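You operate a simulated robot arm through the tools that you are given. There is no shell and no other tool. Be economical: measure what you need, move in short steps, check, and stop when the job is done.

The job below is to be done with a simulated robot arm. You get a single attempt, and the scene is never put back.

## Task
Push the blue stand drawer shut. Put the pot marked "grease" from the low blue table top on the grey table top. Put two of the ochre tape rolls from the low blue table top on the tall carton top. Close the upper middle blue drawer. Shut the top blue drawer. Fetch the oil bottle and set it in the open carton. Open the hopper lid. The order is free.

It is judged by the outcome, as a careful person would: the job done as asked, and still so three seconds after it is handed in. It fails if anything else is knocked over, pushed out of place, dropped, spilled or broken. A push-on lid holds only when it is set on centred and level and pressed home; a screw cap is set on level and turned clockwise until tight.

## Robot
A 7-joint arm with a two-finger gripper on a trunk, on a base that drives. Base frame: it is fixed to the floor where the robot stands at the start and does not move with it; the origin is under the middle of the robot, x ahead of it, y to its left, z up. Readings come in mm, rad, newtons and seconds.
With the tool pointing down near the work surface it reaches from about 120 to 700 mm from the robot's upright axis, wherever it stands. Its first joint turns from -2.897 to 2.897 rad. Places, roughly: blue pot, grey pot [-500, -2750, 750]; blue stand drawer [500, -200, 800]; grey table top [1100, -1800, 800]; hopper lid [1100, -300, 1200]; ochre tape roll (7x7x3 cm) [-400, -2900, 700]; oil bottle [1500, -4000, 1000]; open carton [5500, -2500, 1000]; tall carton top [900, 1500, 600]; top blue drawer [1000, -3800, 700]; upper middle blue drawer [1000, -3800, 500]. Payload 1.71 kg.
The TCP is the grasp point between the finger pads, 20 mm short of the fingertips. In the tool frame z runs along the fingers and y along their closing line. Largest opening 96 mm; the body of the gripper starts 113 mm behind the TCP.
Orientation is told as [roll, pitch, yaw] about the base's x, y, z axes, in that order, counted from this pose: with the fingers straight down and closing along the base's y, the tool's x points along the base's -x, its y along +y and its z along -z.

## Interface
- The arm moves only by the tool step_arm. Its argument "series" is a list of rows, each an object (a shift or turn left out is 0, a gripper value left out holds the last) with "offset": the shift along the tool's x, y, z in mm, a list of three; "angular": the turn, a rotation vector about the tool's x, y, z in rad, a list of three; "hand": the opening in per cent of the stroke, from 0 (shut) to 100 (fully open). In form: [{"offset": [tx, ty, tz], "angular": [ax, ay, az], "hand": hand}, ...]. A call has 1 to 12 rows; each row shifts and turns the commanded pose from where the row before left it, along the tool's axes as they then stand. A row lasts 0.2 s, in which the tool goes at most 50 mm and 0.15 rad; a call with a longer step from one row to the next is refused whole, and so is a gripper value outside its range. Where a pose cannot be reached the arm comes as near as it can. A force on the tool above 40 N (or 10 N above the force at the start of the call, whichever is more), or a blocked arm, ends the call early, and 0.2 s more pass. The fingers move at their own pace (about 153 mm/s each) and stop on an object; they squeeze with about 33 N. The grip force told is the motor's: it shows also when the fingers shut on nothing. Time passes only in rows, and 0.2 s behind the last, so rows that do not move let the fingers close. It gives the time, the measured TCP pose, the force on the tool (base axes), the opening and the grip force at its end, in the units of the frame above (readings bear some noise), with the torque about the TCP (base axes, N m) and any sound that the robot's microphone picked up.
- Cameras (640 x 400 px; columns grow to the right, rows downward): "scene" is now at [42, 110.7, 1755.8]; the picture's right is [-0.52, -0.86, 0.01], its down [-0.57, 0.34, -0.75] and it looks along [0.64, -0.39, -0.66] (base axes); focal length 249 px, centre (320, 200). "wrist" rides on the gripper at [66, 14, -145] in the tool frame; the picture's right is [-0.21, 0.98, 0.00], its down [-0.88, -0.18, -0.44] and it looks along [-0.43, -0.09, 0.90] (tool axes); focal length 275 px, centre (320, 200). There is no depth. A picture from a camera that has moved, and an enlarged one, comes with that camera's place and axes in the base frame and with its lens.
- camera(camera): a new picture of that camera. No time passes.
- slide_trunk(by): slides the trunk up (or, below 0, down) by that many mm; the arm and the scene camera ride with it, the base frame stays. It gives what a move gives, with no picture.
- base_move(legs): drives the robot by 1 to 6 legs, each [ahead, turn to the left] in mm and rad, along the robot's own axes; the way and the turn of a leg run together, so that a leg with both is an arc; at most 1500 mm and 3.142 rad a leg. The arm and the cameras ride along, it lands a little off, and it stops where it bumps. It gives what a move gives.
- aim_head(pan, tilt): turns the head with the scene camera to pan (to the left, within 2.705 rad either way) and tilt (down, from -0.506 to 1.204), counted from straight ahead of the robot. It gives what a move gives.
- zoom(camera, box): a new picture of the part [left, top, right, bottom] of that camera's present view, enlarged. No time passes.
- job_done(): hands the job in; it is judged then, once.

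Work in short steps. Places have to be worked out from the pictures, the camera data and where the tool is seen: move nearer, look again, correct. Check each grasp and each placing, and mend what went wrong. You have 186 turns and 144 pictures in all, those below and enlarged ones among them. Open the gripper and draw the arm clear of the work before you hand the job in, unless the task says otherwise; then end with one line.

The tools are called after "Request:" as a command line: name --argument value ..., lists and objects as JSON in quotes. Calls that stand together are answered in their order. step_arm: Moves the arm, as the interface text tells. Its arguments: {"type":"object","properties":{"series":{"type":"array"}},"required":["series"]} The other tools are called the same way: slide_trunk (by) slides the trunk up or down; base_move (legs) drives the base; aim_head (pan, tilt) turns the head that bears the scene camera; camera (camera) takes a picture; zoom (camera, box) takes an enlarged picture of a part of a camera's view; job_done () hands the job in.

At the start:

```text
t: 0.0
position: [346.2, -103.6, 1586.6]
tool_rot: [0.001, 0.001, 0.001]
ft_force: [-0.5, -0.6, 0.1]
wrist_torque: [-0.02, -0.02, 0.02]
grip_width: 95.8
gripper_force: 0.0
trunk travel left (down, up): [-349.0, 37.0]
robot x, y, heading: [-2.5, 3.4, -0.003]
head pan, tilt: [-0.543, 0.71]
```

scene: 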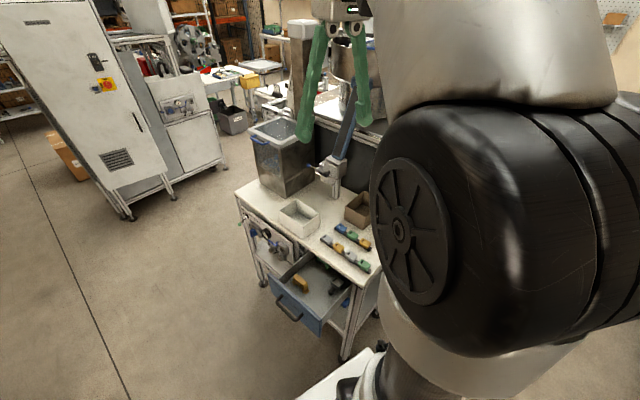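
wrist: 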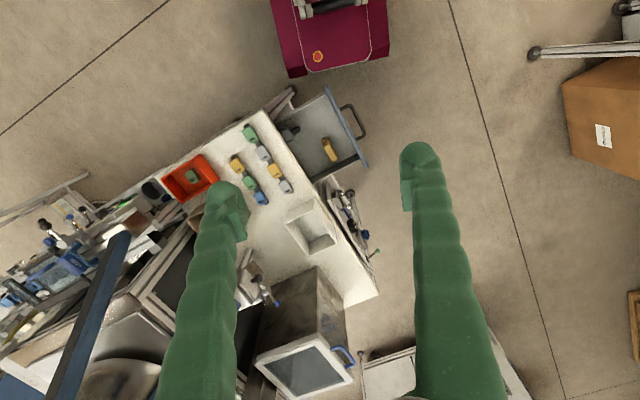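

The pictures show the stand with an open blue drawer and the hopper beyond it. I zoom into the scene to see the drawer and hopper more closely.

Request:
zoom --camera "scene" --box '[220, 100, 400, 340]'

Request:
zoom --camera "wrist" --box '[140, 60, 400, 400]'

```text
1.67 times, centred on (310, 220) of scene
camera zoom: at [42.0, 110.7, 1755.8], right [-0.52, -0.86, 0.01], down [-0.57, 0.34, -0.75], along [0.64, -0.39, -0.66], focal length 415 px, centre (337, 167)
```

zoom: 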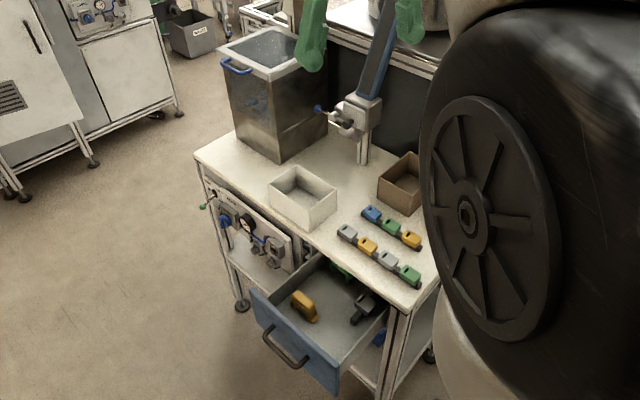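

```text
1.18 times, centred on (270, 230) of wrist
camera zoom: at [281.2, -88.5, 1731.8], right [0.21, 0.98, 0.0], down [0.88, -0.18, 0.44], along [0.43, -0.09, -0.9], focal length 324 px, centre (379, 165)
```

zoom: 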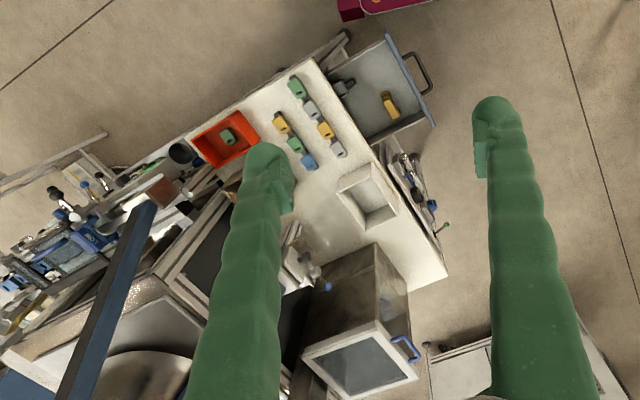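

I place the drawer handle near [470, -17, 800], with the push direction about (0.33, -0.94). I lower the trunk and aim the head to get better views.

Request:
slide_trunk --by -250

Request:
aim_head --pan -0.35 --tilt 0.95

Request:
camera --camera "scene"

Request:
camera --camera "wrist"

```text
t: 2.6
position: [322.1, -103.2, 1341.6]
tool_rot: [-0.001, -0.015, 0.0]
ft_force: [-0.8, 0.1, 0.0]
wrist_torque: [0.0, -0.01, -0.02]
grip_width: 95.7
gripper_force: 0.2
trunk travel left (down, up): [-99.0, 287.0]
robot x, y, heading: [1.2, 0.9, 0.002]
head pan, tilt: [-0.543, 0.71]
```

```text
t: 3.3
position: [322.0, -101.1, 1341.8]
tool_rot: [0.0, -0.017, 0.0]
ft_force: [-0.4, 0.3, -0.3]
wrist_torque: [-0.01, 0.02, 0.0]
grip_width: 96.0
gripper_force: 0.1
trunk travel left (down, up): [-99.0, 287.0]
robot x, y, heading: [-1.2, 0.3, 0.004]
head pan, tilt: [-0.351, 0.949]
```

```text
139 pictures are left
camera scene: at [33.3, 129.4, 1486.6], right [-0.34, -0.94, 0.01], down [-0.77, 0.28, -0.57], along [0.53, -0.2, -0.82], focal length 249 px, centre (320, 200)
```

scene: 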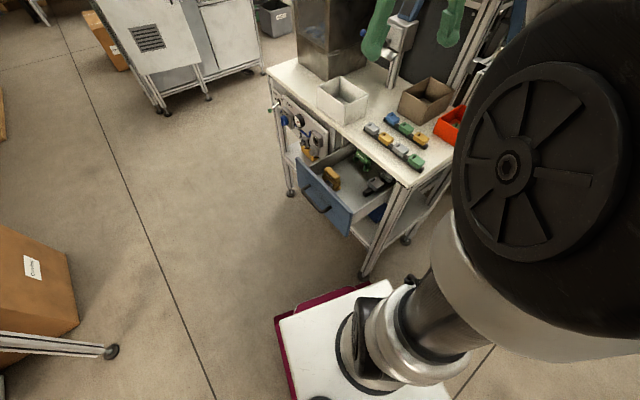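

```text
138 pictures are left
camera wrist: at [254.5, -88.2, 1485.7], right [0.21, 0.98, 0.0], down [0.87, -0.19, 0.46], along [0.45, -0.09, -0.89], focal length 275 px, centre (320, 200)
```

wrist: 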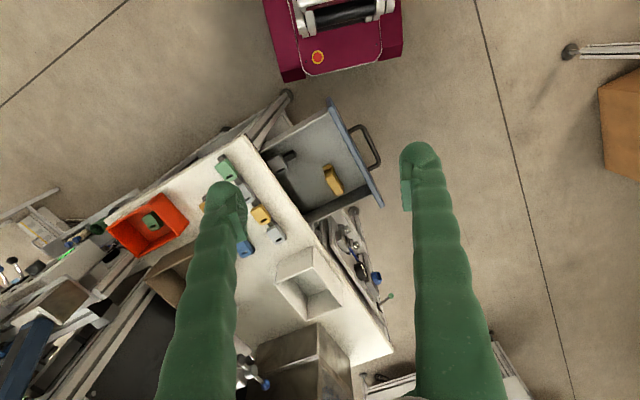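

The handle bar is around [490, -5, 785]. I move the shut fingers to a spot outside it and start down.

Request:
step_arm --series '[{"offset": [-34, 36, 0], "hand": 0}, {"offset": [-34, 36, 0]}, {"offset": [-34, 36, 0]}, {"offset": [-34, 36, 0]}, {"offset": [0, 26, 40]}, {"offset": [0, 0, 50]}, {"offset": [0, 0, 50]}, {"offset": [0, 0, 50]}, {"offset": [0, 0, 50]}, {"offset": [0, 0, 50]}, {"offset": [0, 0, 50]}]'

Request:
camera --camera "wrist"

Request:
camera --camera "scene"

```text
t: 5.7
position: [440.8, 50.2, 987.9]
tool_rot: [-0.003, -0.019, 0.0]
ft_force: [0.6, -0.3, 0.6]
wrist_torque: [-0.01, -0.01, -0.02]
grip_width: 0.1
gripper_force: 29.9
out of reach, approached as far as the arm can: row 3, 4
trunk travel left (down, up): [-99.0, 287.0]
robot x, y, heading: [2.3, -3.5, 0.001]
head pan, tilt: [-0.351, 0.949]
```

```text
137 pictures are left
camera wrist: at [374.6, 63.4, 1132.2], right [0.21, 0.98, 0.0], down [0.87, -0.19, 0.46], along [0.45, -0.09, -0.89], focal length 275 px, centre (320, 200)
```

wrist: 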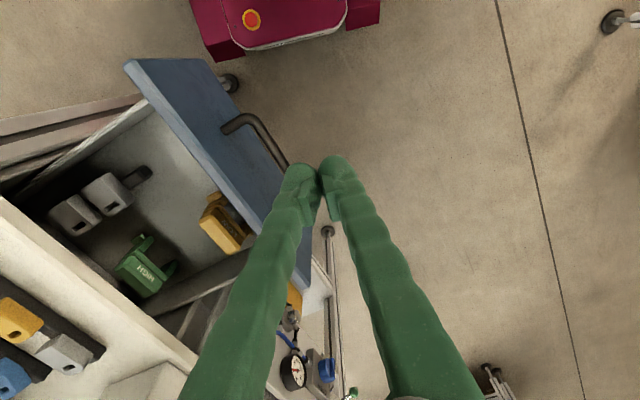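

```text
136 pictures are left
camera scene: at [33.9, 129.5, 1486.5], right [-0.34, -0.94, 0.01], down [-0.77, 0.28, -0.57], along [0.53, -0.2, -0.82], focal length 249 px, centre (320, 200)
```

scene: 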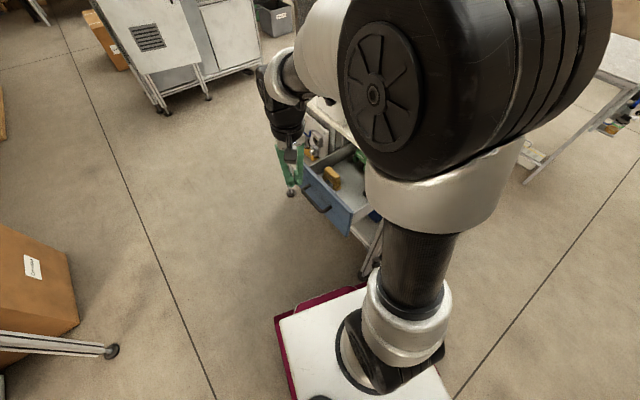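

The fingertips are just outside the drawer front. I go down to z ≈ 795.

Request:
step_arm --series '[{"offset": [0, 0, 48]}, {"offset": [0, 0, 48]}, {"offset": [0, 0, 48]}, {"offset": [0, 0, 48]}]'

Request:
camera --camera "wrist"

Request:
zoom --camera "scene" --box '[240, 100, 400, 260]'

```text
t: 6.7
position: [444.7, 49.5, 797.6]
tool_rot: [0.0, -0.012, 0.0]
ft_force: [0.1, 0.8, 0.3]
wrist_torque: [-0.01, 0.0, 0.02]
grip_width: 0.1
gripper_force: 29.3
trunk travel left (down, up): [-99.0, 287.0]
robot x, y, heading: [0.8, -1.1, 0.006]
head pan, tilt: [-0.351, 0.949]
```

```text
135 pictures are left
camera wrist: at [377.4, 63.8, 940.8], right [0.21, 0.98, 0.0], down [0.87, -0.18, 0.46], along [0.45, -0.09, -0.89], focal length 275 px, centre (320, 200)
```

wrist: 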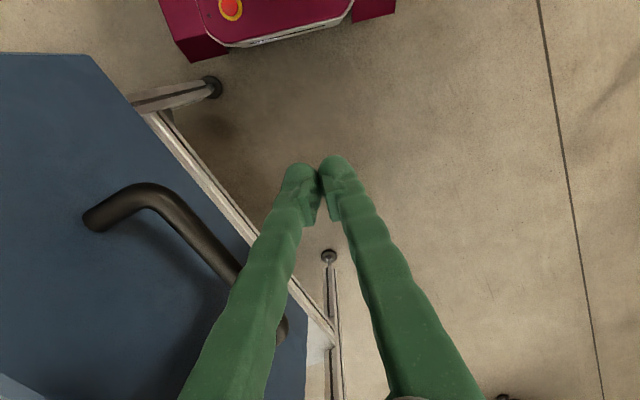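

```text
2.50 times, centred on (320, 180) of scene
camera zoom: at [34.2, 129.5, 1486.5], right [-0.34, -0.94, 0.01], down [-0.77, 0.28, -0.57], along [0.53, -0.2, -0.82], focal length 623 px, centre (320, 250)
```

zoom: 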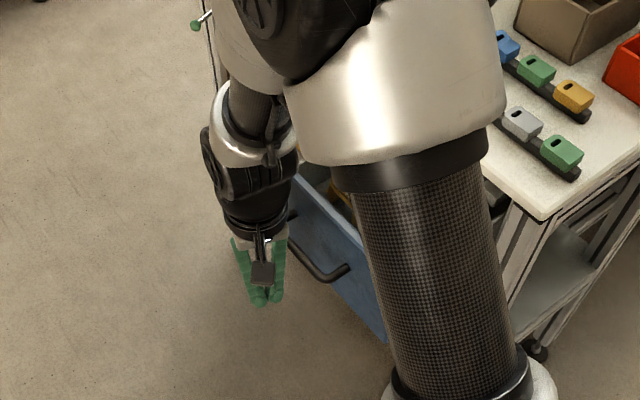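

Bar is at about [455, -23, 803], which matches my fingers' height. I push along (0.335, -0.942).

Request:
step_arm --series '[{"offset": [-8, -24, 0]}, {"offset": [-8, -24, 0]}, {"offset": [-8, -24, 0]}, {"offset": [-8, -24, 0]}, {"offset": [-8, -24, 0]}, {"offset": [-8, -24, 0]}, {"offset": [-8, -24, 0]}]'

Request:
camera --camera "wrist"

Request:
zoom --camera "scene" --box '[240, 80, 400, 260]'

```text
t: 8.3
position: [500.3, -120.2, 798.5]
tool_rot: [-0.001, -0.014, 0.0]
ft_force: [-0.6, 0.7, -0.2]
wrist_torque: [-0.01, -0.01, 0.02]
grip_width: 0.1
gripper_force: 29.3
trunk travel left (down, up): [-99.0, 287.0]
robot x, y, heading: [-2.7, -0.8, -0.004]
head pan, tilt: [-0.351, 0.949]
```

```text
133 pictures are left
camera wrist: at [432.8, -105.7, 942.1], right [0.21, 0.98, 0.0], down [0.87, -0.18, 0.46], along [0.45, -0.09, -0.89], focal length 275 px, centre (320, 200)
```

wrist: 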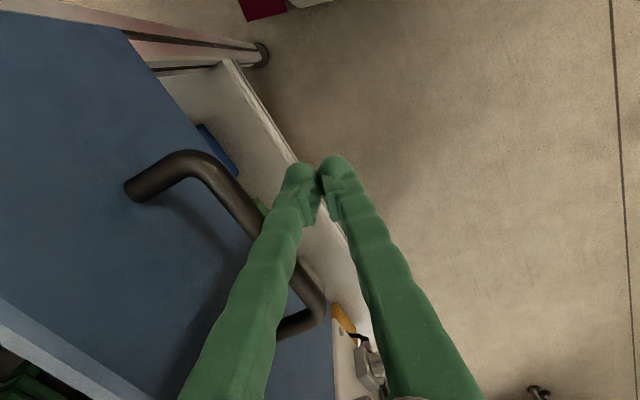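

```text
2.22 times, centred on (320, 170) of scene
camera zoom: at [33.7, 129.1, 1486.6], right [-0.34, -0.94, 0.01], down [-0.77, 0.28, -0.57], along [0.53, -0.2, -0.82], focal length 554 px, centre (320, 267)
```

zoom: 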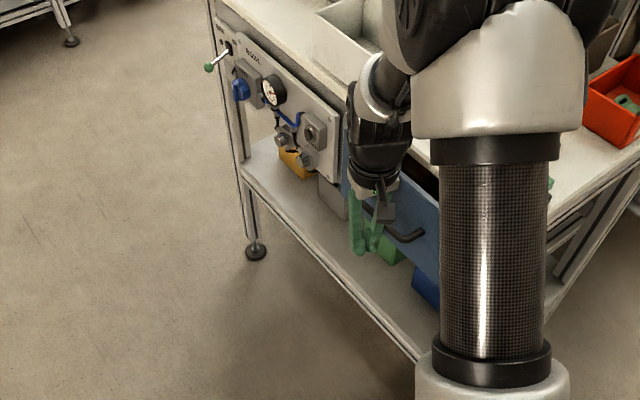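

The drawer is following the push. I continue in smaller steps.

Request:
step_arm --series '[{"offset": [-6, -17, 0]}, {"offset": [-6, -17, 0]}, {"offset": [-6, -17, 0]}, {"offset": [-6, -17, 0]}]'

Request:
camera --camera "wrist"

Request:
zoom --camera "scene" --box '[240, 80, 400, 260]'

```text
t: 9.2
position: [502.2, -162.6, 806.5]
tool_rot: [0.013, -0.019, 0.008]
ft_force: [0.4, 0.1, -0.6]
wrist_torque: [0.08, -0.03, 0.0]
grip_width: 0.0
gripper_force: 29.2
trunk travel left (down, up): [-99.0, 287.0]
robot x, y, heading: [-0.7, -0.7, -0.0]
head pan, tilt: [-0.351, 0.949]
stopped in row 4: the force on the tool passed its limit at 48 N (the readings are from after the stop); the commanded pose is now the measured one
```

```text
131 pictures are left
camera wrist: at [434.0, -150.1, 949.7], right [0.2, 0.98, 0.02], down [0.87, -0.18, 0.46], along [0.45, -0.08, -0.89], focal length 275 px, centre (320, 200)
```

wrist: 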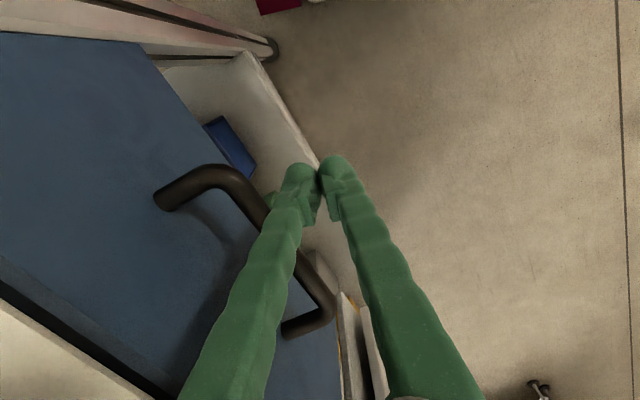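

```text
2.22 times, centred on (320, 170) of scene
camera zoom: at [32.0, 127.3, 1486.8], right [-0.34, -0.94, 0.0], down [-0.77, 0.28, -0.57], along [0.53, -0.2, -0.82], focal length 554 px, centre (320, 267)
```

zoom: 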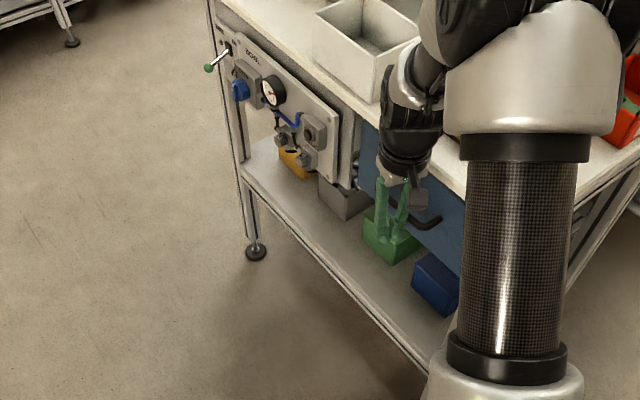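

It stopped at 48 N; either the drawer is shut or something else touched. I back away and look.

Request:
step_arm --series '[{"offset": [10, 40, 0]}, {"offset": [10, 40, 0]}, {"offset": [10, 40, 0]}, {"offset": [10, 40, 0]}]'

Request:
camera --camera "wrist"

Request:
zoom --camera "scene" --box '[260, 60, 420, 240]'

```text
t: 10.2
position: [461.9, -1.7, 805.6]
tool_rot: [0.011, -0.02, 0.006]
ft_force: [-0.3, -0.8, -0.3]
wrist_torque: [-0.02, -0.01, -0.02]
grip_width: 0.0
gripper_force: 30.0
trunk travel left (down, up): [-99.0, 287.0]
robot x, y, heading: [-1.6, 1.4, -0.001]
head pan, tilt: [-0.351, 0.949]
```

```text
129 pictures are left
camera wrist: at [393.7, 11.1, 949.4], right [0.2, 0.98, 0.02], down [0.87, -0.18, 0.46], along [0.45, -0.08, -0.89], focal length 275 px, centre (320, 200)
```

wrist: 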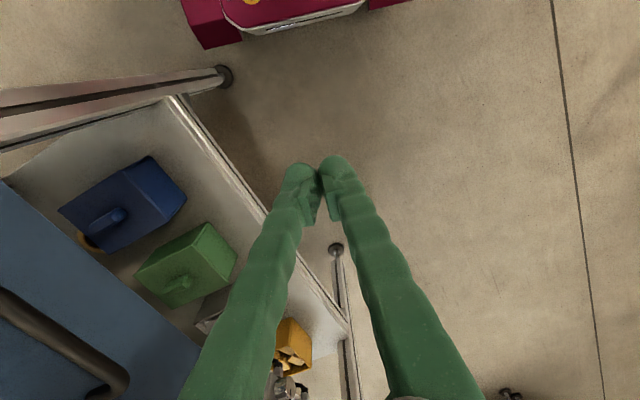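

```text
2.22 times, centred on (340, 150) of scene
camera zoom: at [33.2, 129.7, 1486.6], right [-0.34, -0.94, 0.01], down [-0.77, 0.28, -0.57], along [0.53, -0.2, -0.82], focal length 554 px, centre (276, 311)
```

zoom: 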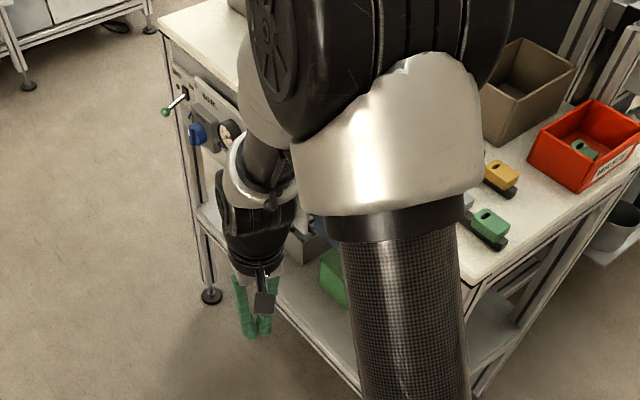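

I raise the arm to view the drawer and table edge from above.

Request:
step_arm --series '[{"offset": [0, 10, -50]}, {"offset": [0, 10, -50]}, {"offset": [0, 10, -50]}, {"offset": [0, 10, -50]}, {"offset": [0, 10, -50]}, {"offset": [0, 0, -50]}]'

Request:
camera --camera "wrist"

```text
refused: row 1 steps farther than a row can; nothing moved
```

```text
127 pictures are left
camera wrist: at [393.7, 11.1, 949.4], right [0.2, 0.98, 0.02], down [0.87, -0.18, 0.46], along [0.45, -0.08, -0.89], focal length 275 px, centre (320, 200)
```

wrist: 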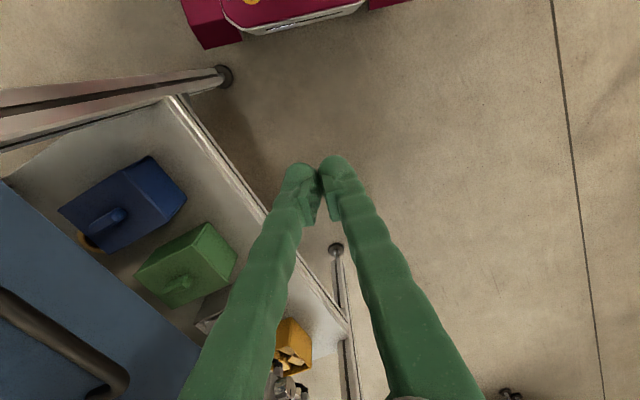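

A row was slightly too long; I shorten it.

Request:
step_arm --series '[{"offset": [0, 0, -48]}, {"offset": [0, 0, -48]}, {"offset": [0, 0, -48]}, {"offset": [0, 0, -48]}, {"offset": [0, 0, -48]}, {"offset": [0, 0, -48]}, {"offset": [0, 0, -48]}]'

Request:
camera --camera "wrist"

```text
t: 11.8
position: [455.8, -5.7, 1142.5]
tool_rot: [0.012, -0.019, 0.006]
ft_force: [-0.3, 0.1, 0.6]
wrist_torque: [-0.03, -0.02, 0.03]
grip_width: 0.0
gripper_force: 29.5
trunk travel left (down, up): [-99.0, 287.0]
robot x, y, heading: [-1.0, -1.8, 0.001]
head pan, tilt: [-0.351, 0.949]
```

```text
126 pictures are left
camera wrist: at [387.5, 6.9, 1286.7], right [0.2, 0.98, 0.02], down [0.87, -0.18, 0.46], along [0.45, -0.08, -0.89], focal length 275 px, centre (320, 200)
```

wrist: 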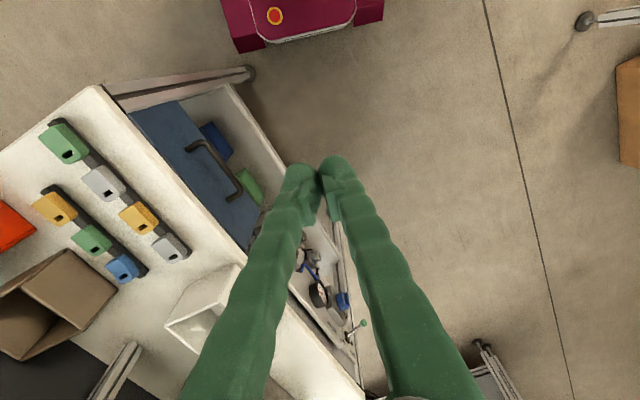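

I zoom on the drawer/table seam.

Request:
zoom --camera "wrist" --box '[80, 70, 300, 270]'

```text
2.00 times, centred on (190, 170) of wrist
camera zoom: at [387.5, 6.9, 1286.7], right [0.2, 0.98, 0.02], down [0.87, -0.18, 0.46], along [0.45, -0.08, -0.89], focal length 551 px, centre (580, 260)
```

zoom: 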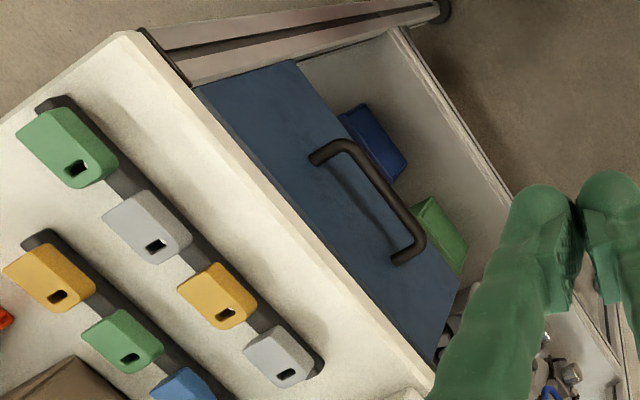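

The drawer looks shut or very nearly; I will recheck from the front. Next I raise the trunk, tuck the arm, and drive to a spot in front of the hopper at about (790, 480), facing the stand.

Request:
step_arm --series '[{"offset": [40, 0, -20]}, {"offset": [40, 0, -20]}, {"offset": [40, 0, 0]}]'

Request:
slide_trunk --by 250

Request:
base_move --legs '[[0, 0.546], [924, 0], [0, -1.776]]'

Request:
aim_head --pan 0.35 --tilt 0.7

Request:
camera --camera "scene"

Request:
camera --camera "wrist"

```text
t: 12.6
position: [332.5, -7.1, 1181.4]
tool_rot: [0.011, -0.02, 0.007]
ft_force: [0.2, 0.0, -0.2]
wrist_torque: [0.05, -0.06, 0.0]
grip_width: 0.0
gripper_force: 29.4
trunk travel left (down, up): [-99.0, 287.0]
robot x, y, heading: [-0.5, -2.3, -0.001]
head pan, tilt: [-0.351, 0.949]
```

```text
t: 15.2
position: [335.2, -6.4, 1431.6]
tool_rot: [0.012, -0.018, 0.006]
ft_force: [-0.1, 0.0, -0.1]
wrist_torque: [0.0, 0.0, -0.01]
grip_width: 0.0
gripper_force: 29.6
trunk travel left (down, up): [-349.0, 37.0]
robot x, y, heading: [4.6, 3.3, -0.001]
head pan, tilt: [-0.351, 0.949]
```

```text
t: 27.2
position: [890.0, 161.6, 1430.9]
tool_rot: [0.012, -0.018, -1.216]
ft_force: [-0.1, -0.7, 0.4]
wrist_torque: [-0.01, 0.02, 0.02]
grip_width: 0.3
gripper_force: 29.3
trunk travel left (down, up): [-349.0, 37.0]
robot x, y, heading: [786.1, 485.1, -1.228]
head pan, tilt: [-0.351, 0.949]
```

```text
t: 28.3
position: [880.5, 185.9, 1435.8]
tool_rot: [0.011, -0.038, -1.217]
ft_force: [-1.1, -0.1, 0.0]
wrist_torque: [-0.01, -0.05, -0.03]
grip_width: 0.2
gripper_force: 29.2
trunk travel left (down, up): [-349.0, 37.0]
robot x, y, heading: [784.5, 484.1, -1.218]
head pan, tilt: [0.351, 0.7]
```

```text
124 pictures are left
camera scene: at [974.3, 503.8, 1756.7], right [-0.77, -0.64, 0.0], down [-0.42, 0.5, -0.76], along [0.49, -0.58, -0.65], focal length 249 px, centre (320, 200)
```

scene: 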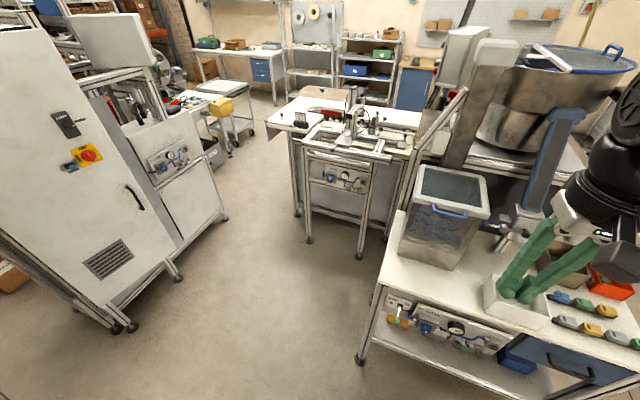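

```text
123 pictures are left
camera wrist: at [868.1, 257.6, 1578.7], right [0.99, 0.15, 0.02], down [0.12, -0.87, 0.48], along [0.09, -0.47, -0.88], focal length 275 px, centre (320, 200)
```

wrist: 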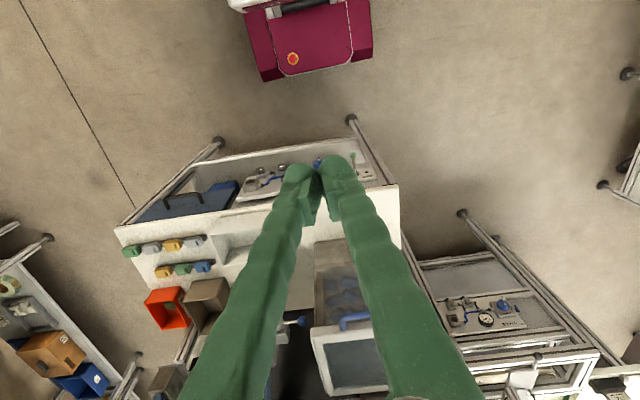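

Good overview. I look at the drawer and the hopper more closely.

Request:
aim_head --pan -0.1 --tilt 0.8

Request:
camera --camera "scene"

Request:
zoom --camera "scene" --box '[160, 40, 360, 240]'

```text
t: 29.2
position: [883.7, 180.6, 1435.0]
tool_rot: [0.012, -0.034, -1.217]
ft_force: [0.2, -0.9, 1.3]
wrist_torque: [0.02, -0.01, 0.0]
grip_width: 0.0
gripper_force: 29.4
trunk travel left (down, up): [-349.0, 37.0]
robot x, y, heading: [789.8, 482.3, -1.225]
head pan, tilt: [-0.099, 0.799]
```

```text
122 pictures are left
camera scene: at [942.3, 483.6, 1748.2], right [-0.97, -0.25, 0.0], down [-0.18, 0.71, -0.68], along [0.17, -0.66, -0.73], focal length 249 px, centre (320, 200)
```

scene: 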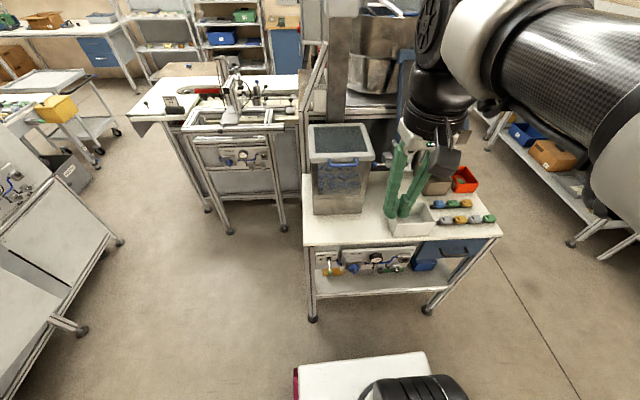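

```text
2.00 times, centred on (260, 140) of scene
camera zoom: at [942.3, 483.6, 1748.2], right [-0.97, -0.25, 0.0], down [-0.18, 0.71, -0.68], along [0.17, -0.66, -0.73], focal length 498 px, centre (440, 320)
```

zoom: 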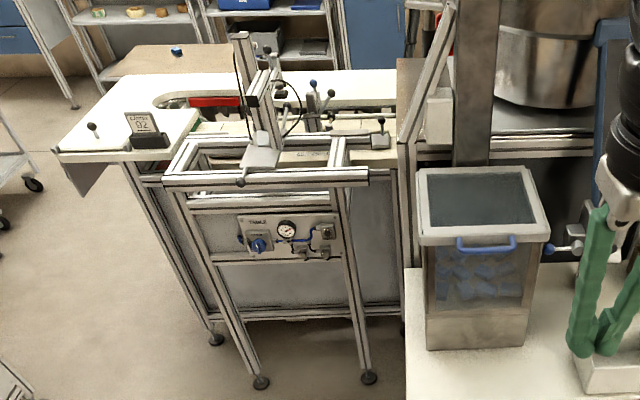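

The hopper lid's blue handle is front-centre at about [1022, -175, 1215], straight ahead of the robot. I turn the tool to point forward horizontally so the shut fingers can hook beneath the handle.

Request:
step_arm --series '[{"offset": [-45, 0, 0]}, {"offset": [-45, 0, 0], "angular": [0, -0.07, 0]}, {"angular": [0, -0.15, 0]}, {"angular": [0, -0.15, 0]}, {"angular": [0, -0.15, 0]}, {"angular": [0, -0.15, 0]}, {"angular": [0, -0.15, 0]}, {"angular": [0, -0.15, 0]}, {"angular": [0, -0.15, 0]}, {"angular": [0, -0.15, 0]}, {"angular": [0, -0.15, 0]}, {"angular": [0, -0.15, 0]}]'

Request:
camera --camera "scene"

```text
t: 31.8
position: [925.1, 53.7, 1513.1]
tool_rot: [2.806, -1.539, 2.261]
ft_force: [-0.8, -0.6, 0.2]
wrist_torque: [0.01, -0.01, 0.02]
grip_width: 0.0
gripper_force: 28.9
out of reach, approached as far as the arm can: row 10, 11, 12
trunk travel left (down, up): [-349.0, 37.0]
robot x, y, heading: [786.1, 483.6, -1.221]
head pan, tilt: [-0.099, 0.799]
```

```text
120 pictures are left
camera scene: at [931.5, 513.4, 1748.9], right [-0.97, -0.24, 0.0], down [-0.18, 0.69, -0.7], along [0.17, -0.68, -0.72], focal length 249 px, centre (320, 200)
```

scene: 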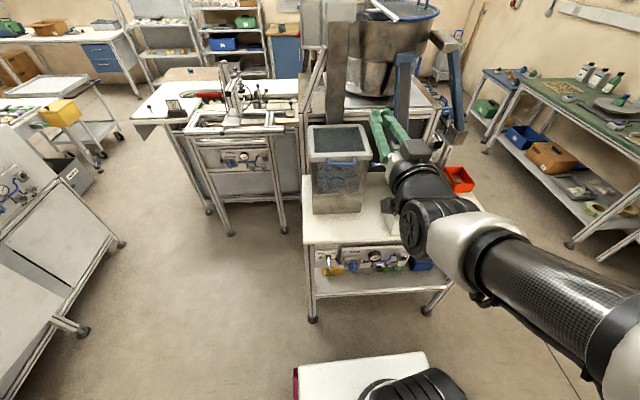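

The tool is level. I lower it to just under handle height while pulling back a little.

Request:
step_arm --series '[{"offset": [45, 2, -10]}, {"offset": [45, 2, -10]}, {"offset": [45, 2, -10]}, {"offset": [45, 2, -10]}, {"offset": [45, 2, -10]}, {"offset": [45, 2, -10]}, {"offset": [45, 2, -10]}, {"offset": [10, 0, 0]}]'

Request:
zoom --camera "scene" --box '[260, 80, 460, 240]'

Request:
camera --camera "wrist"

```text
t: 33.6
position: [970.3, -61.5, 1316.9]
tool_rot: [2.886, -1.521, 2.183]
ft_force: [0.0, -0.2, -0.7]
wrist_torque: [-0.04, -0.01, 0.02]
grip_width: 0.0
gripper_force: 29.3
out of reach, approached as far as the arm can: row 1, 2, 3, 4, 5, 6, 7
trunk travel left (down, up): [-349.0, 37.0]
robot x, y, heading: [784.4, 481.8, -1.217]
head pan, tilt: [-0.099, 0.799]
```

```text
2.50 times, centred on (360, 160) of scene
camera zoom: at [941.4, 484.3, 1748.3], right [-0.97, -0.24, 0.0], down [-0.18, 0.71, -0.68], along [0.17, -0.66, -0.73], focal length 623 px, centre (220, 300)
```

zoom: 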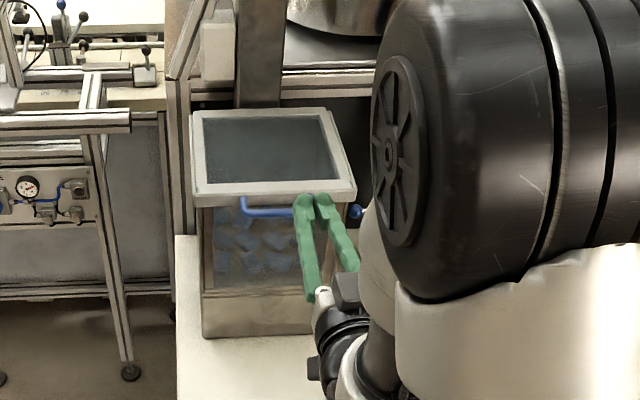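

```text
118 pictures are left
camera wrist: at [936.2, 76.7, 1244.7], right [0.91, 0.35, 0.22], down [-0.35, 0.39, 0.85], along [0.21, -0.85, 0.48], focal length 275 px, centre (320, 200)
```

wrist: 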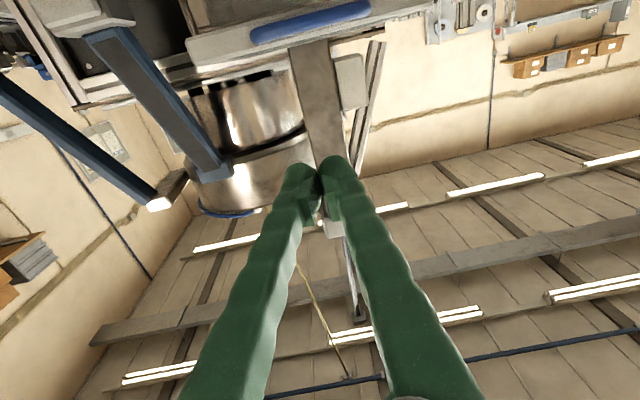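

The horizontal arm settled at z = 1317 with the handle at about z = 1226. I lower the trunk by 122 mm so the fingers pass under it, and look.

Request:
slide_trunk --by -122

Request:
camera --camera "wrist"

Request:
zoom --camera "scene" --box '[240, 60, 440, 220]'

```text
t: 35.1
position: [970.7, -59.1, 1192.6]
tool_rot: [2.865, -1.528, 2.204]
ft_force: [0.3, 0.2, 0.6]
wrist_torque: [-0.01, 0.0, 0.01]
grip_width: 0.1
gripper_force: 29.7
trunk travel left (down, up): [-227.0, 159.0]
robot x, y, heading: [785.4, 480.3, -1.219]
head pan, tilt: [-0.099, 0.799]
```

```text
117 pictures are left
camera wrist: at [935.7, 79.3, 1121.3], right [0.91, 0.35, 0.22], down [-0.35, 0.38, 0.86], along [0.21, -0.86, 0.47], focal length 275 px, centre (320, 200)
```

wrist: 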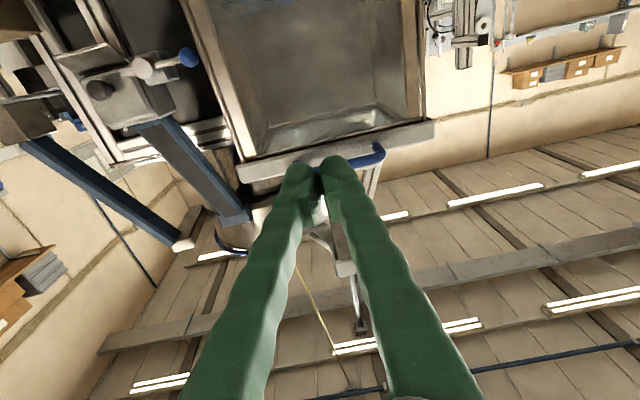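

```text
2.50 times, centred on (340, 140) of scene
camera zoom: at [940.9, 487.0, 1625.5], right [-0.97, -0.24, 0.0], down [-0.18, 0.71, -0.69], along [0.17, -0.66, -0.73], focal length 623 px, centre (270, 350)
```

zoom: 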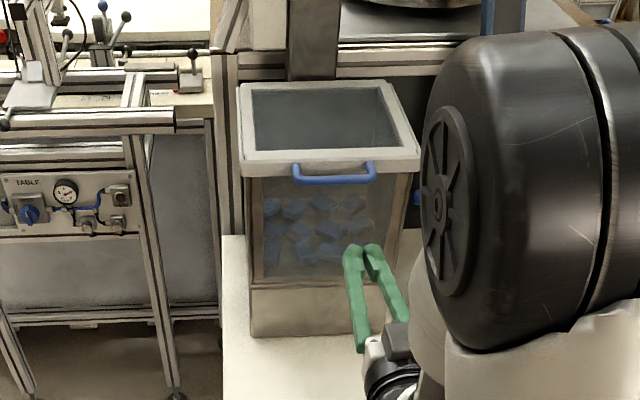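

The handle is about 118 mm ahead and 11 mm left, at z ≈ 1224. I shift left a little and drive the base forward 105 mm to bring the fingertips under it.

Request:
step_arm --series '[{"offset": [0, 11, 0]}]'

Request:
base_move --legs '[[105, 0]]'

Request:
camera --camera "wrist"

Request:
zoom --camera "scene" --box '[240, 60, 440, 220]'

```text
t: 35.5
position: [982.0, -55.2, 1193.3]
tool_rot: [2.861, -1.529, 2.208]
ft_force: [0.1, 0.4, -0.8]
wrist_torque: [0.02, -0.02, 0.0]
grip_width: 0.1
gripper_force: 29.4
trunk travel left (down, up): [-227.0, 159.0]
robot x, y, heading: [788.0, 477.7, -1.227]
head pan, tilt: [-0.099, 0.799]
```

```text
t: 36.7
position: [1006.8, -126.8, 1202.6]
tool_rot: [2.92, -1.515, 2.144]
ft_force: [-0.6, 1.2, 0.6]
wrist_torque: [0.03, 0.01, -0.03]
grip_width: 0.0
gripper_force: 29.2
trunk travel left (down, up): [-227.0, 159.0]
robot x, y, heading: [821.1, 383.8, -1.226]
head pan, tilt: [-0.099, 0.799]
```

```text
115 pictures are left
camera wrist: at [972.1, 11.0, 1129.0], right [0.91, 0.35, 0.22], down [-0.35, 0.39, 0.85], along [0.21, -0.85, 0.48], focal length 275 px, centre (320, 200)
```

wrist: 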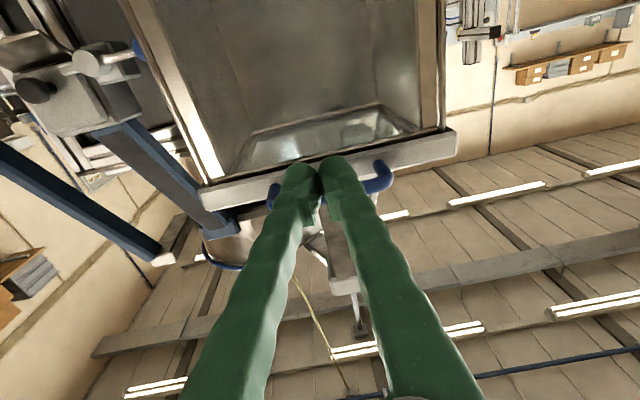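

```text
2.50 times, centred on (340, 140) of scene
camera zoom: at [955.3, 447.5, 1626.4], right [-0.97, -0.24, 0.0], down [-0.17, 0.68, -0.71], along [0.18, -0.69, -0.7], focal length 623 px, centre (270, 350)
```

zoom: 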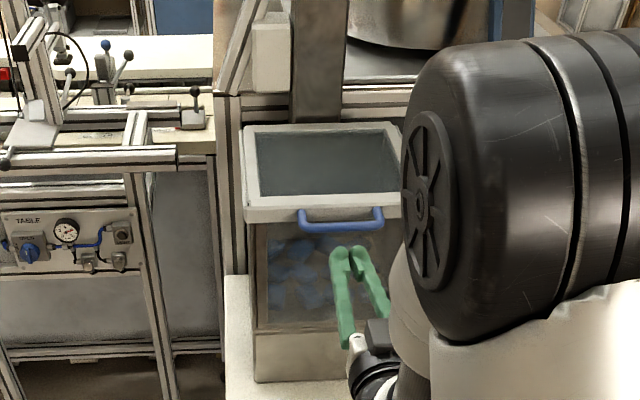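

The fingers are just below and about 45 mm short of the bar. I extend 42 mm forward at slightly lower height.

Request:
step_arm --series '[{"offset": [4, 0, 0]}, {"offset": [0, 0, 21]}, {"offset": [0, 0, 21]}, {}]'

Request:
camera --camera "wrist"

Request:
zoom --camera "scene" --box '[240, 60, 440, 220]'

```text
t: 37.3
position: [1022.1, -169.6, 1185.4]
tool_rot: [2.746, -1.536, 2.318]
ft_force: [-1.1, 1.1, 0.7]
wrist_torque: [0.12, 0.05, 0.01]
grip_width: 0.2
gripper_force: 29.3
trunk travel left (down, up): [-227.0, 159.0]
robot x, y, heading: [822.8, 381.1, -1.221]
head pan, tilt: [-0.099, 0.799]
stopped in row 3: the force on the tool passed its limit at 132 N (the readings are from after the stop); the commanded pose is now the measured one
```

```text
113 pictures are left
camera wrist: at [986.6, -29.2, 1114.1], right [0.91, 0.34, 0.22], down [-0.35, 0.37, 0.86], along [0.21, -0.86, 0.46], focal length 275 px, centre (320, 200)
```

wrist: 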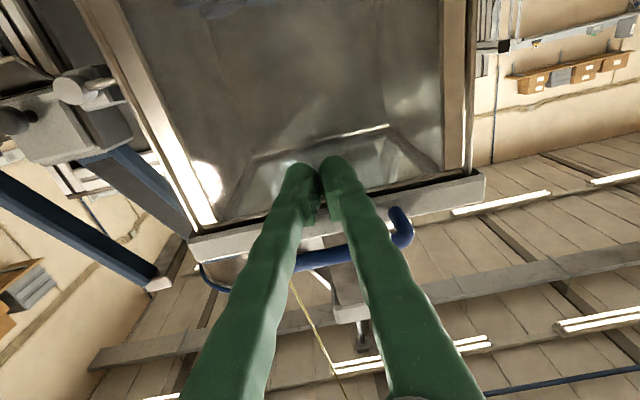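

```text
2.50 times, centred on (340, 140) of scene
camera zoom: at [975.8, 389.8, 1625.7], right [-0.97, -0.24, 0.0], down [-0.18, 0.71, -0.69], along [0.17, -0.67, -0.73], focal length 623 px, centre (270, 350)
```

zoom: 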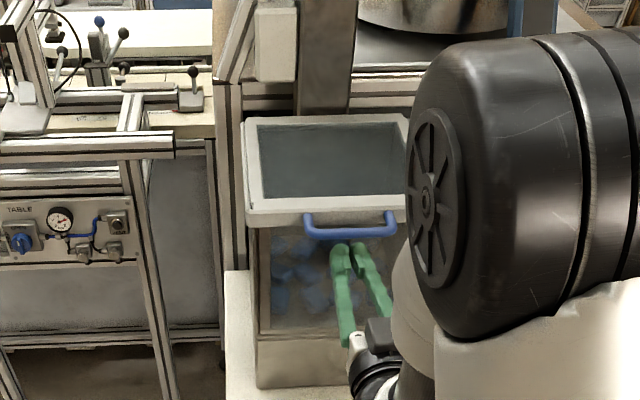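

The fingertips reached the box wall under the lid edge, and the hopper has not moved. I back off 6 mm and lift along the lid's arc slowly.

Request:
step_arm --series '[{"offset": [0, 0, -6]}, {"offset": [-15, 0, 0]}, {"offset": [-20, 0, 0]}, {"offset": [-20, 0, 1]}, {"offset": [-22, 0, 3]}, {"offset": [-22, 0, 5]}, {}]'

Request:
camera --camera "wrist"

Request:
zoom --camera "scene" --box '[240, 60, 440, 220]'

```text
t: 38.9
position: [1020.3, -165.8, 1284.4]
tool_rot: [2.782, -1.537, 2.287]
ft_force: [0.7, -0.5, -2.8]
wrist_torque: [0.03, 0.02, -0.04]
grip_width: 0.2
gripper_force: 29.6
trunk travel left (down, up): [-227.0, 159.0]
robot x, y, heading: [824.1, 383.0, -1.221]
head pan, tilt: [-0.099, 0.799]
```

```text
111 pictures are left
camera wrist: at [984.3, -27.2, 1214.1], right [0.91, 0.34, 0.22], down [-0.35, 0.38, 0.86], along [0.21, -0.86, 0.46], focal length 275 px, centre (320, 200)
```

wrist: 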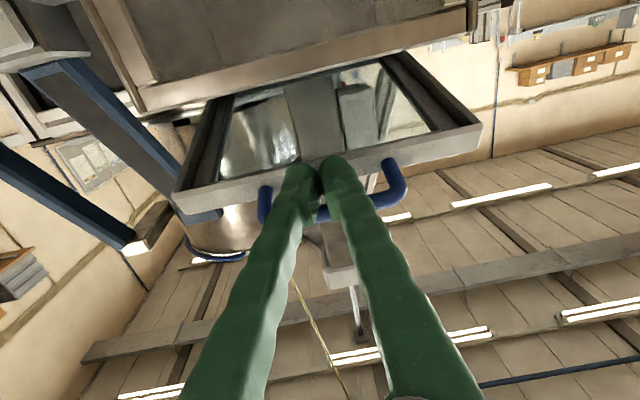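

```text
2.50 times, centred on (340, 140) of scene
camera zoom: at [976.9, 387.3, 1625.7], right [-0.97, -0.24, 0.0], down [-0.18, 0.71, -0.69], along [0.17, -0.66, -0.73], focal length 623 px, centre (270, 350)
```

zoom: 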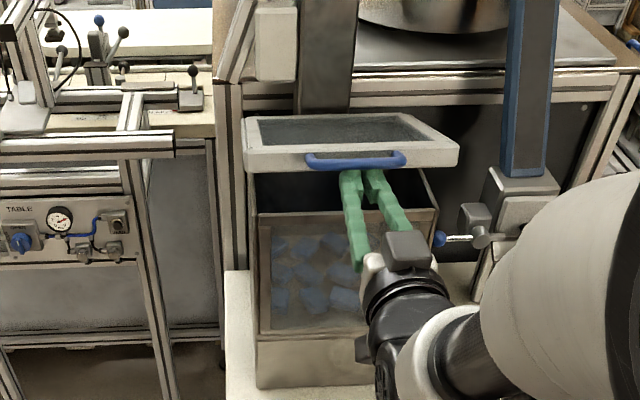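

The lid is lifting well with 3 N load. I continue along the arc.

Request:
step_arm --series '[{"offset": [-21, 0, 9]}, {"offset": [-21, 0, 11]}, {"offset": [-20, 0, 13]}, {"offset": [-18, 0, 15]}, {"offset": [-17, 0, 16]}, {"offset": [-15, 0, 18]}, {}]'

Request:
camera --camera "wrist"

Request:
zoom --camera "scene" --box '[240, 60, 440, 220]'

```text
t: 40.5
position: [1045.8, -240.2, 1399.2]
tool_rot: [2.785, -1.538, 2.281]
ft_force: [-0.4, 0.7, 0.4]
wrist_torque: [0.0, 0.01, 0.0]
grip_width: 0.3
gripper_force: 29.7
trunk travel left (down, up): [-227.0, 159.0]
robot x, y, heading: [823.5, 383.5, -1.223]
head pan, tilt: [-0.099, 0.799]
```

```text
109 pictures are left
camera wrist: at [1010.3, -100.7, 1327.9], right [0.91, 0.34, 0.22], down [-0.35, 0.38, 0.86], along [0.21, -0.86, 0.46], focal length 275 px, centre (320, 200)
```

wrist: 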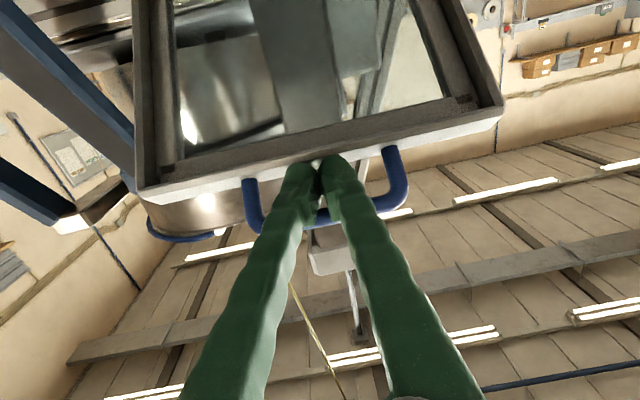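

```text
2.50 times, centred on (340, 140) of scene
camera zoom: at [976.8, 387.8, 1625.7], right [-0.97, -0.24, 0.0], down [-0.18, 0.71, -0.69], along [0.17, -0.66, -0.73], focal length 623 px, centre (270, 350)
```

zoom: 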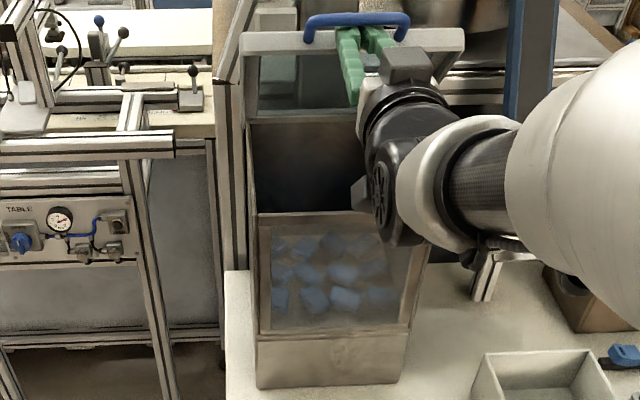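

The lid is past 50° and light. I keep pushing mainly backward.

Request:
step_arm --series '[{"offset": [-13, 0, 20]}, {"offset": [-11, 0, 21]}, {"offset": [-9, 0, 22]}, {"offset": [-6, 0, 23]}, {"offset": [-4, 0, 23]}, {}]'

Request:
camera --camera "wrist"

Request:
zoom --camera "scene" --box '[240, 40, 440, 200]'

```text
t: 41.9
position: [1078.8, -335.9, 1453.0]
tool_rot: [2.847, -1.525, 2.216]
ft_force: [-8.3, 2.3, 25.0]
wrist_torque: [-0.32, 0.07, -0.3]
grip_width: 5.8
gripper_force: 29.9
trunk travel left (down, up): [-227.0, 159.0]
robot x, y, heading: [824.0, 383.6, -1.227]
head pan, tilt: [-0.099, 0.799]
```

```text
107 pictures are left
camera wrist: at [1043.4, -197.3, 1380.6], right [0.91, 0.35, 0.22], down [-0.35, 0.39, 0.85], along [0.21, -0.86, 0.47], focal length 275 px, centre (320, 200)
```

wrist: 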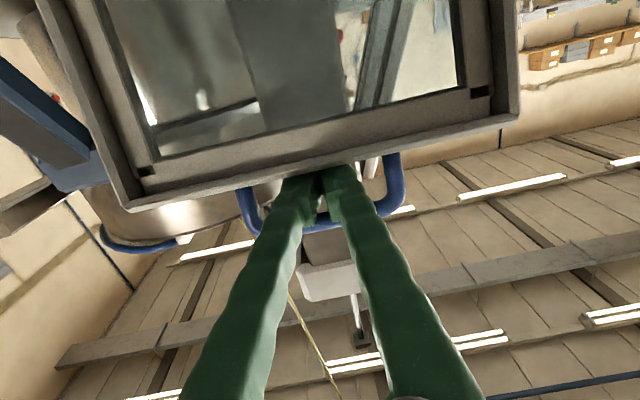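

```text
2.50 times, centred on (340, 120) of scene
camera zoom: at [972.3, 395.8, 1626.1], right [-0.97, -0.24, 0.0], down [-0.18, 0.7, -0.69], along [0.17, -0.67, -0.72], focal length 623 px, centre (270, 400)
```

zoom: 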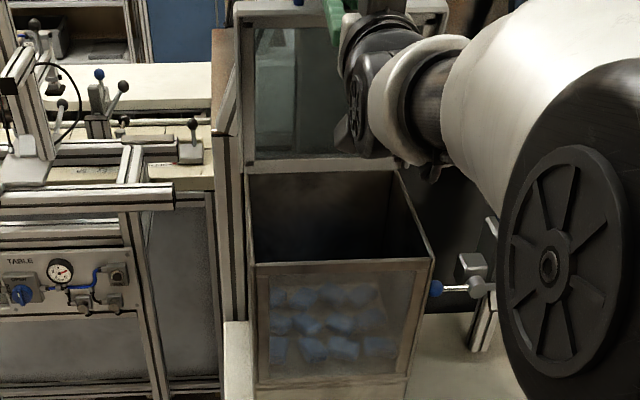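

The fingers have slipped through the handle loop with the lid near 75–80°. I ease up, withdraw slowly and see if the lid stays.

Request:
step_arm --series '[{"offset": [-6, 0, 0]}, {"offset": [0, 0, -15]}, {"offset": [0, 0, -15]}, {"offset": [0, 0, -15]}, {}]'

Request:
camera --camera "wrist"

```text
t: 43.1
position: [1069.5, -300.4, 1444.8]
tool_rot: [2.653, -1.544, 2.416]
ft_force: [4.0, -1.3, -11.6]
wrist_torque: [0.09, 0.19, 0.1]
grip_width: 0.2
gripper_force: 29.5
trunk travel left (down, up): [-227.0, 159.0]
robot x, y, heading: [823.2, 383.2, -1.223]
head pan, tilt: [-0.099, 0.799]
```

```text
105 pictures are left
camera wrist: at [1033.6, -160.4, 1375.3], right [0.91, 0.34, 0.22], down [-0.34, 0.37, 0.86], along [0.22, -0.86, 0.45], focal length 275 px, centre (320, 200)
```

wrist: 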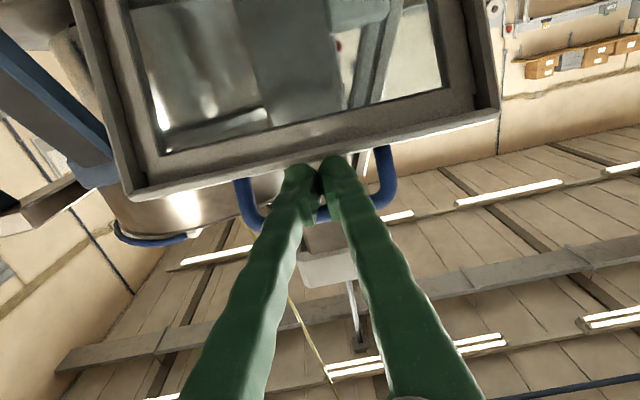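

Still in the loop, pressing the bar lightly. I lower a bit and withdraw further.

Request:
step_arm --series '[{"offset": [5, 0, 0]}, {"offset": [0, 0, -15]}, {"offset": [0, 0, -20]}, {"offset": [0, 0, -20]}, {}]'

Request:
camera --camera "wrist"

```text
t: 44.0
position: [1054.5, -256.7, 1419.5]
tool_rot: [0.442, -1.549, -1.653]
ft_force: [15.7, -33.0, -55.1]
wrist_torque: [0.82, 0.76, 0.06]
grip_width: 6.1
gripper_force: 29.4
trunk travel left (down, up): [-227.0, 159.0]
robot x, y, heading: [824.0, 379.1, -1.226]
head pan, tilt: [-0.099, 0.799]
stopped in row 4: the force on the tool passed its limit at 43 N (the readings are from after the stop); the commanded pose is now the measured one
```

```text
104 pictures are left
camera wrist: at [1017.7, -114.4, 1357.0], right [0.92, 0.34, 0.22], down [-0.33, 0.33, 0.88], along [0.23, -0.88, 0.41], focal length 275 px, centre (320, 200)
```

wrist: 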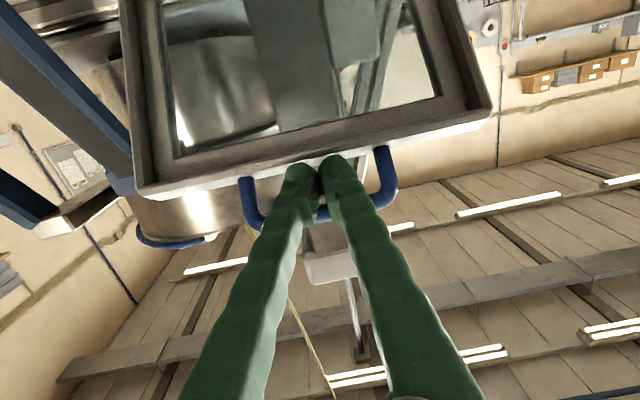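

The lid follows the finger because it levers inside the loop. I use that: follow the arc upward while pitching the tool with the lid.

Request:
step_arm --series '[{"offset": [-15, 0, 20], "angular": [0, 0.08, 0]}, {"offset": [-15, 0, 20], "angular": [0, 0.09, 0]}, {"offset": [-15, 0, 20], "angular": [0, 0.1, 0]}, {"offset": [-15, 0, 20], "angular": [0, 0.1, 0]}, {"offset": [-15, 0, 20], "angular": [0, 0.1, 0]}, {}]'

Request:
camera --camera "wrist"

Request:
camera --camera "scene"

```text
t: 44.8
position: [1058.3, -259.3, 1481.7]
tool_rot: [0.034, -1.343, -1.252]
ft_force: [-0.1, 1.2, 0.6]
wrist_torque: [0.05, 0.05, -0.05]
grip_width: 0.0
gripper_force: 29.0
trunk travel left (down, up): [-227.0, 159.0]
robot x, y, heading: [821.6, 383.2, -1.223]
head pan, tilt: [-0.099, 0.799]
stopped in row 3: the force on the tool passed its limit at 76 N (the readings are from after the stop); the commanded pose is now the measured one
```

```text
103 pictures are left
camera wrist: at [1017.8, -108.2, 1449.8], right [0.93, 0.29, 0.21], down [-0.26, 0.16, 0.95], along [0.25, -0.94, 0.22], focal length 275 px, centre (320, 200)
```

wrist: 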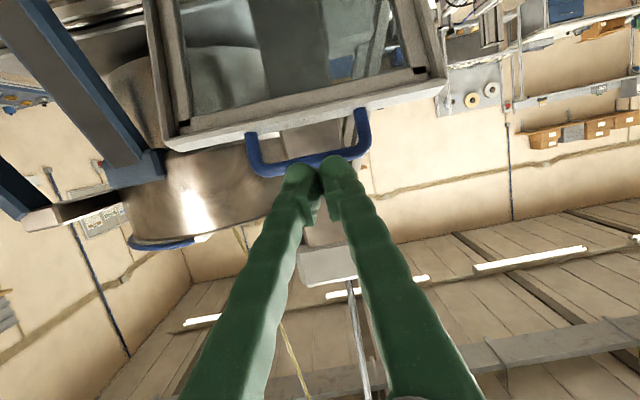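

```text
102 pictures are left
camera scene: at [972.4, 404.3, 1626.8], right [-0.97, -0.25, 0.0], down [-0.18, 0.7, -0.69], along [0.17, -0.67, -0.72], focal length 249 px, centre (320, 200)
```

scene: 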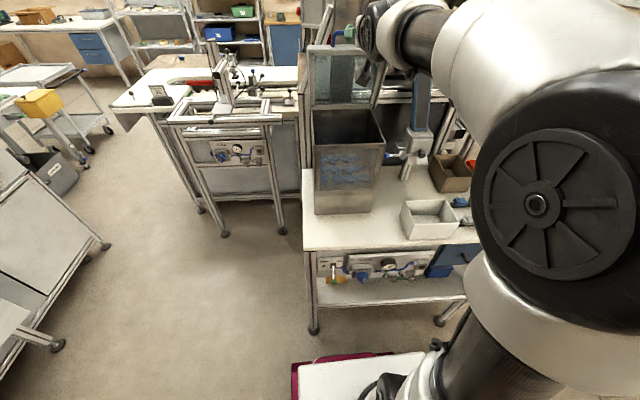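

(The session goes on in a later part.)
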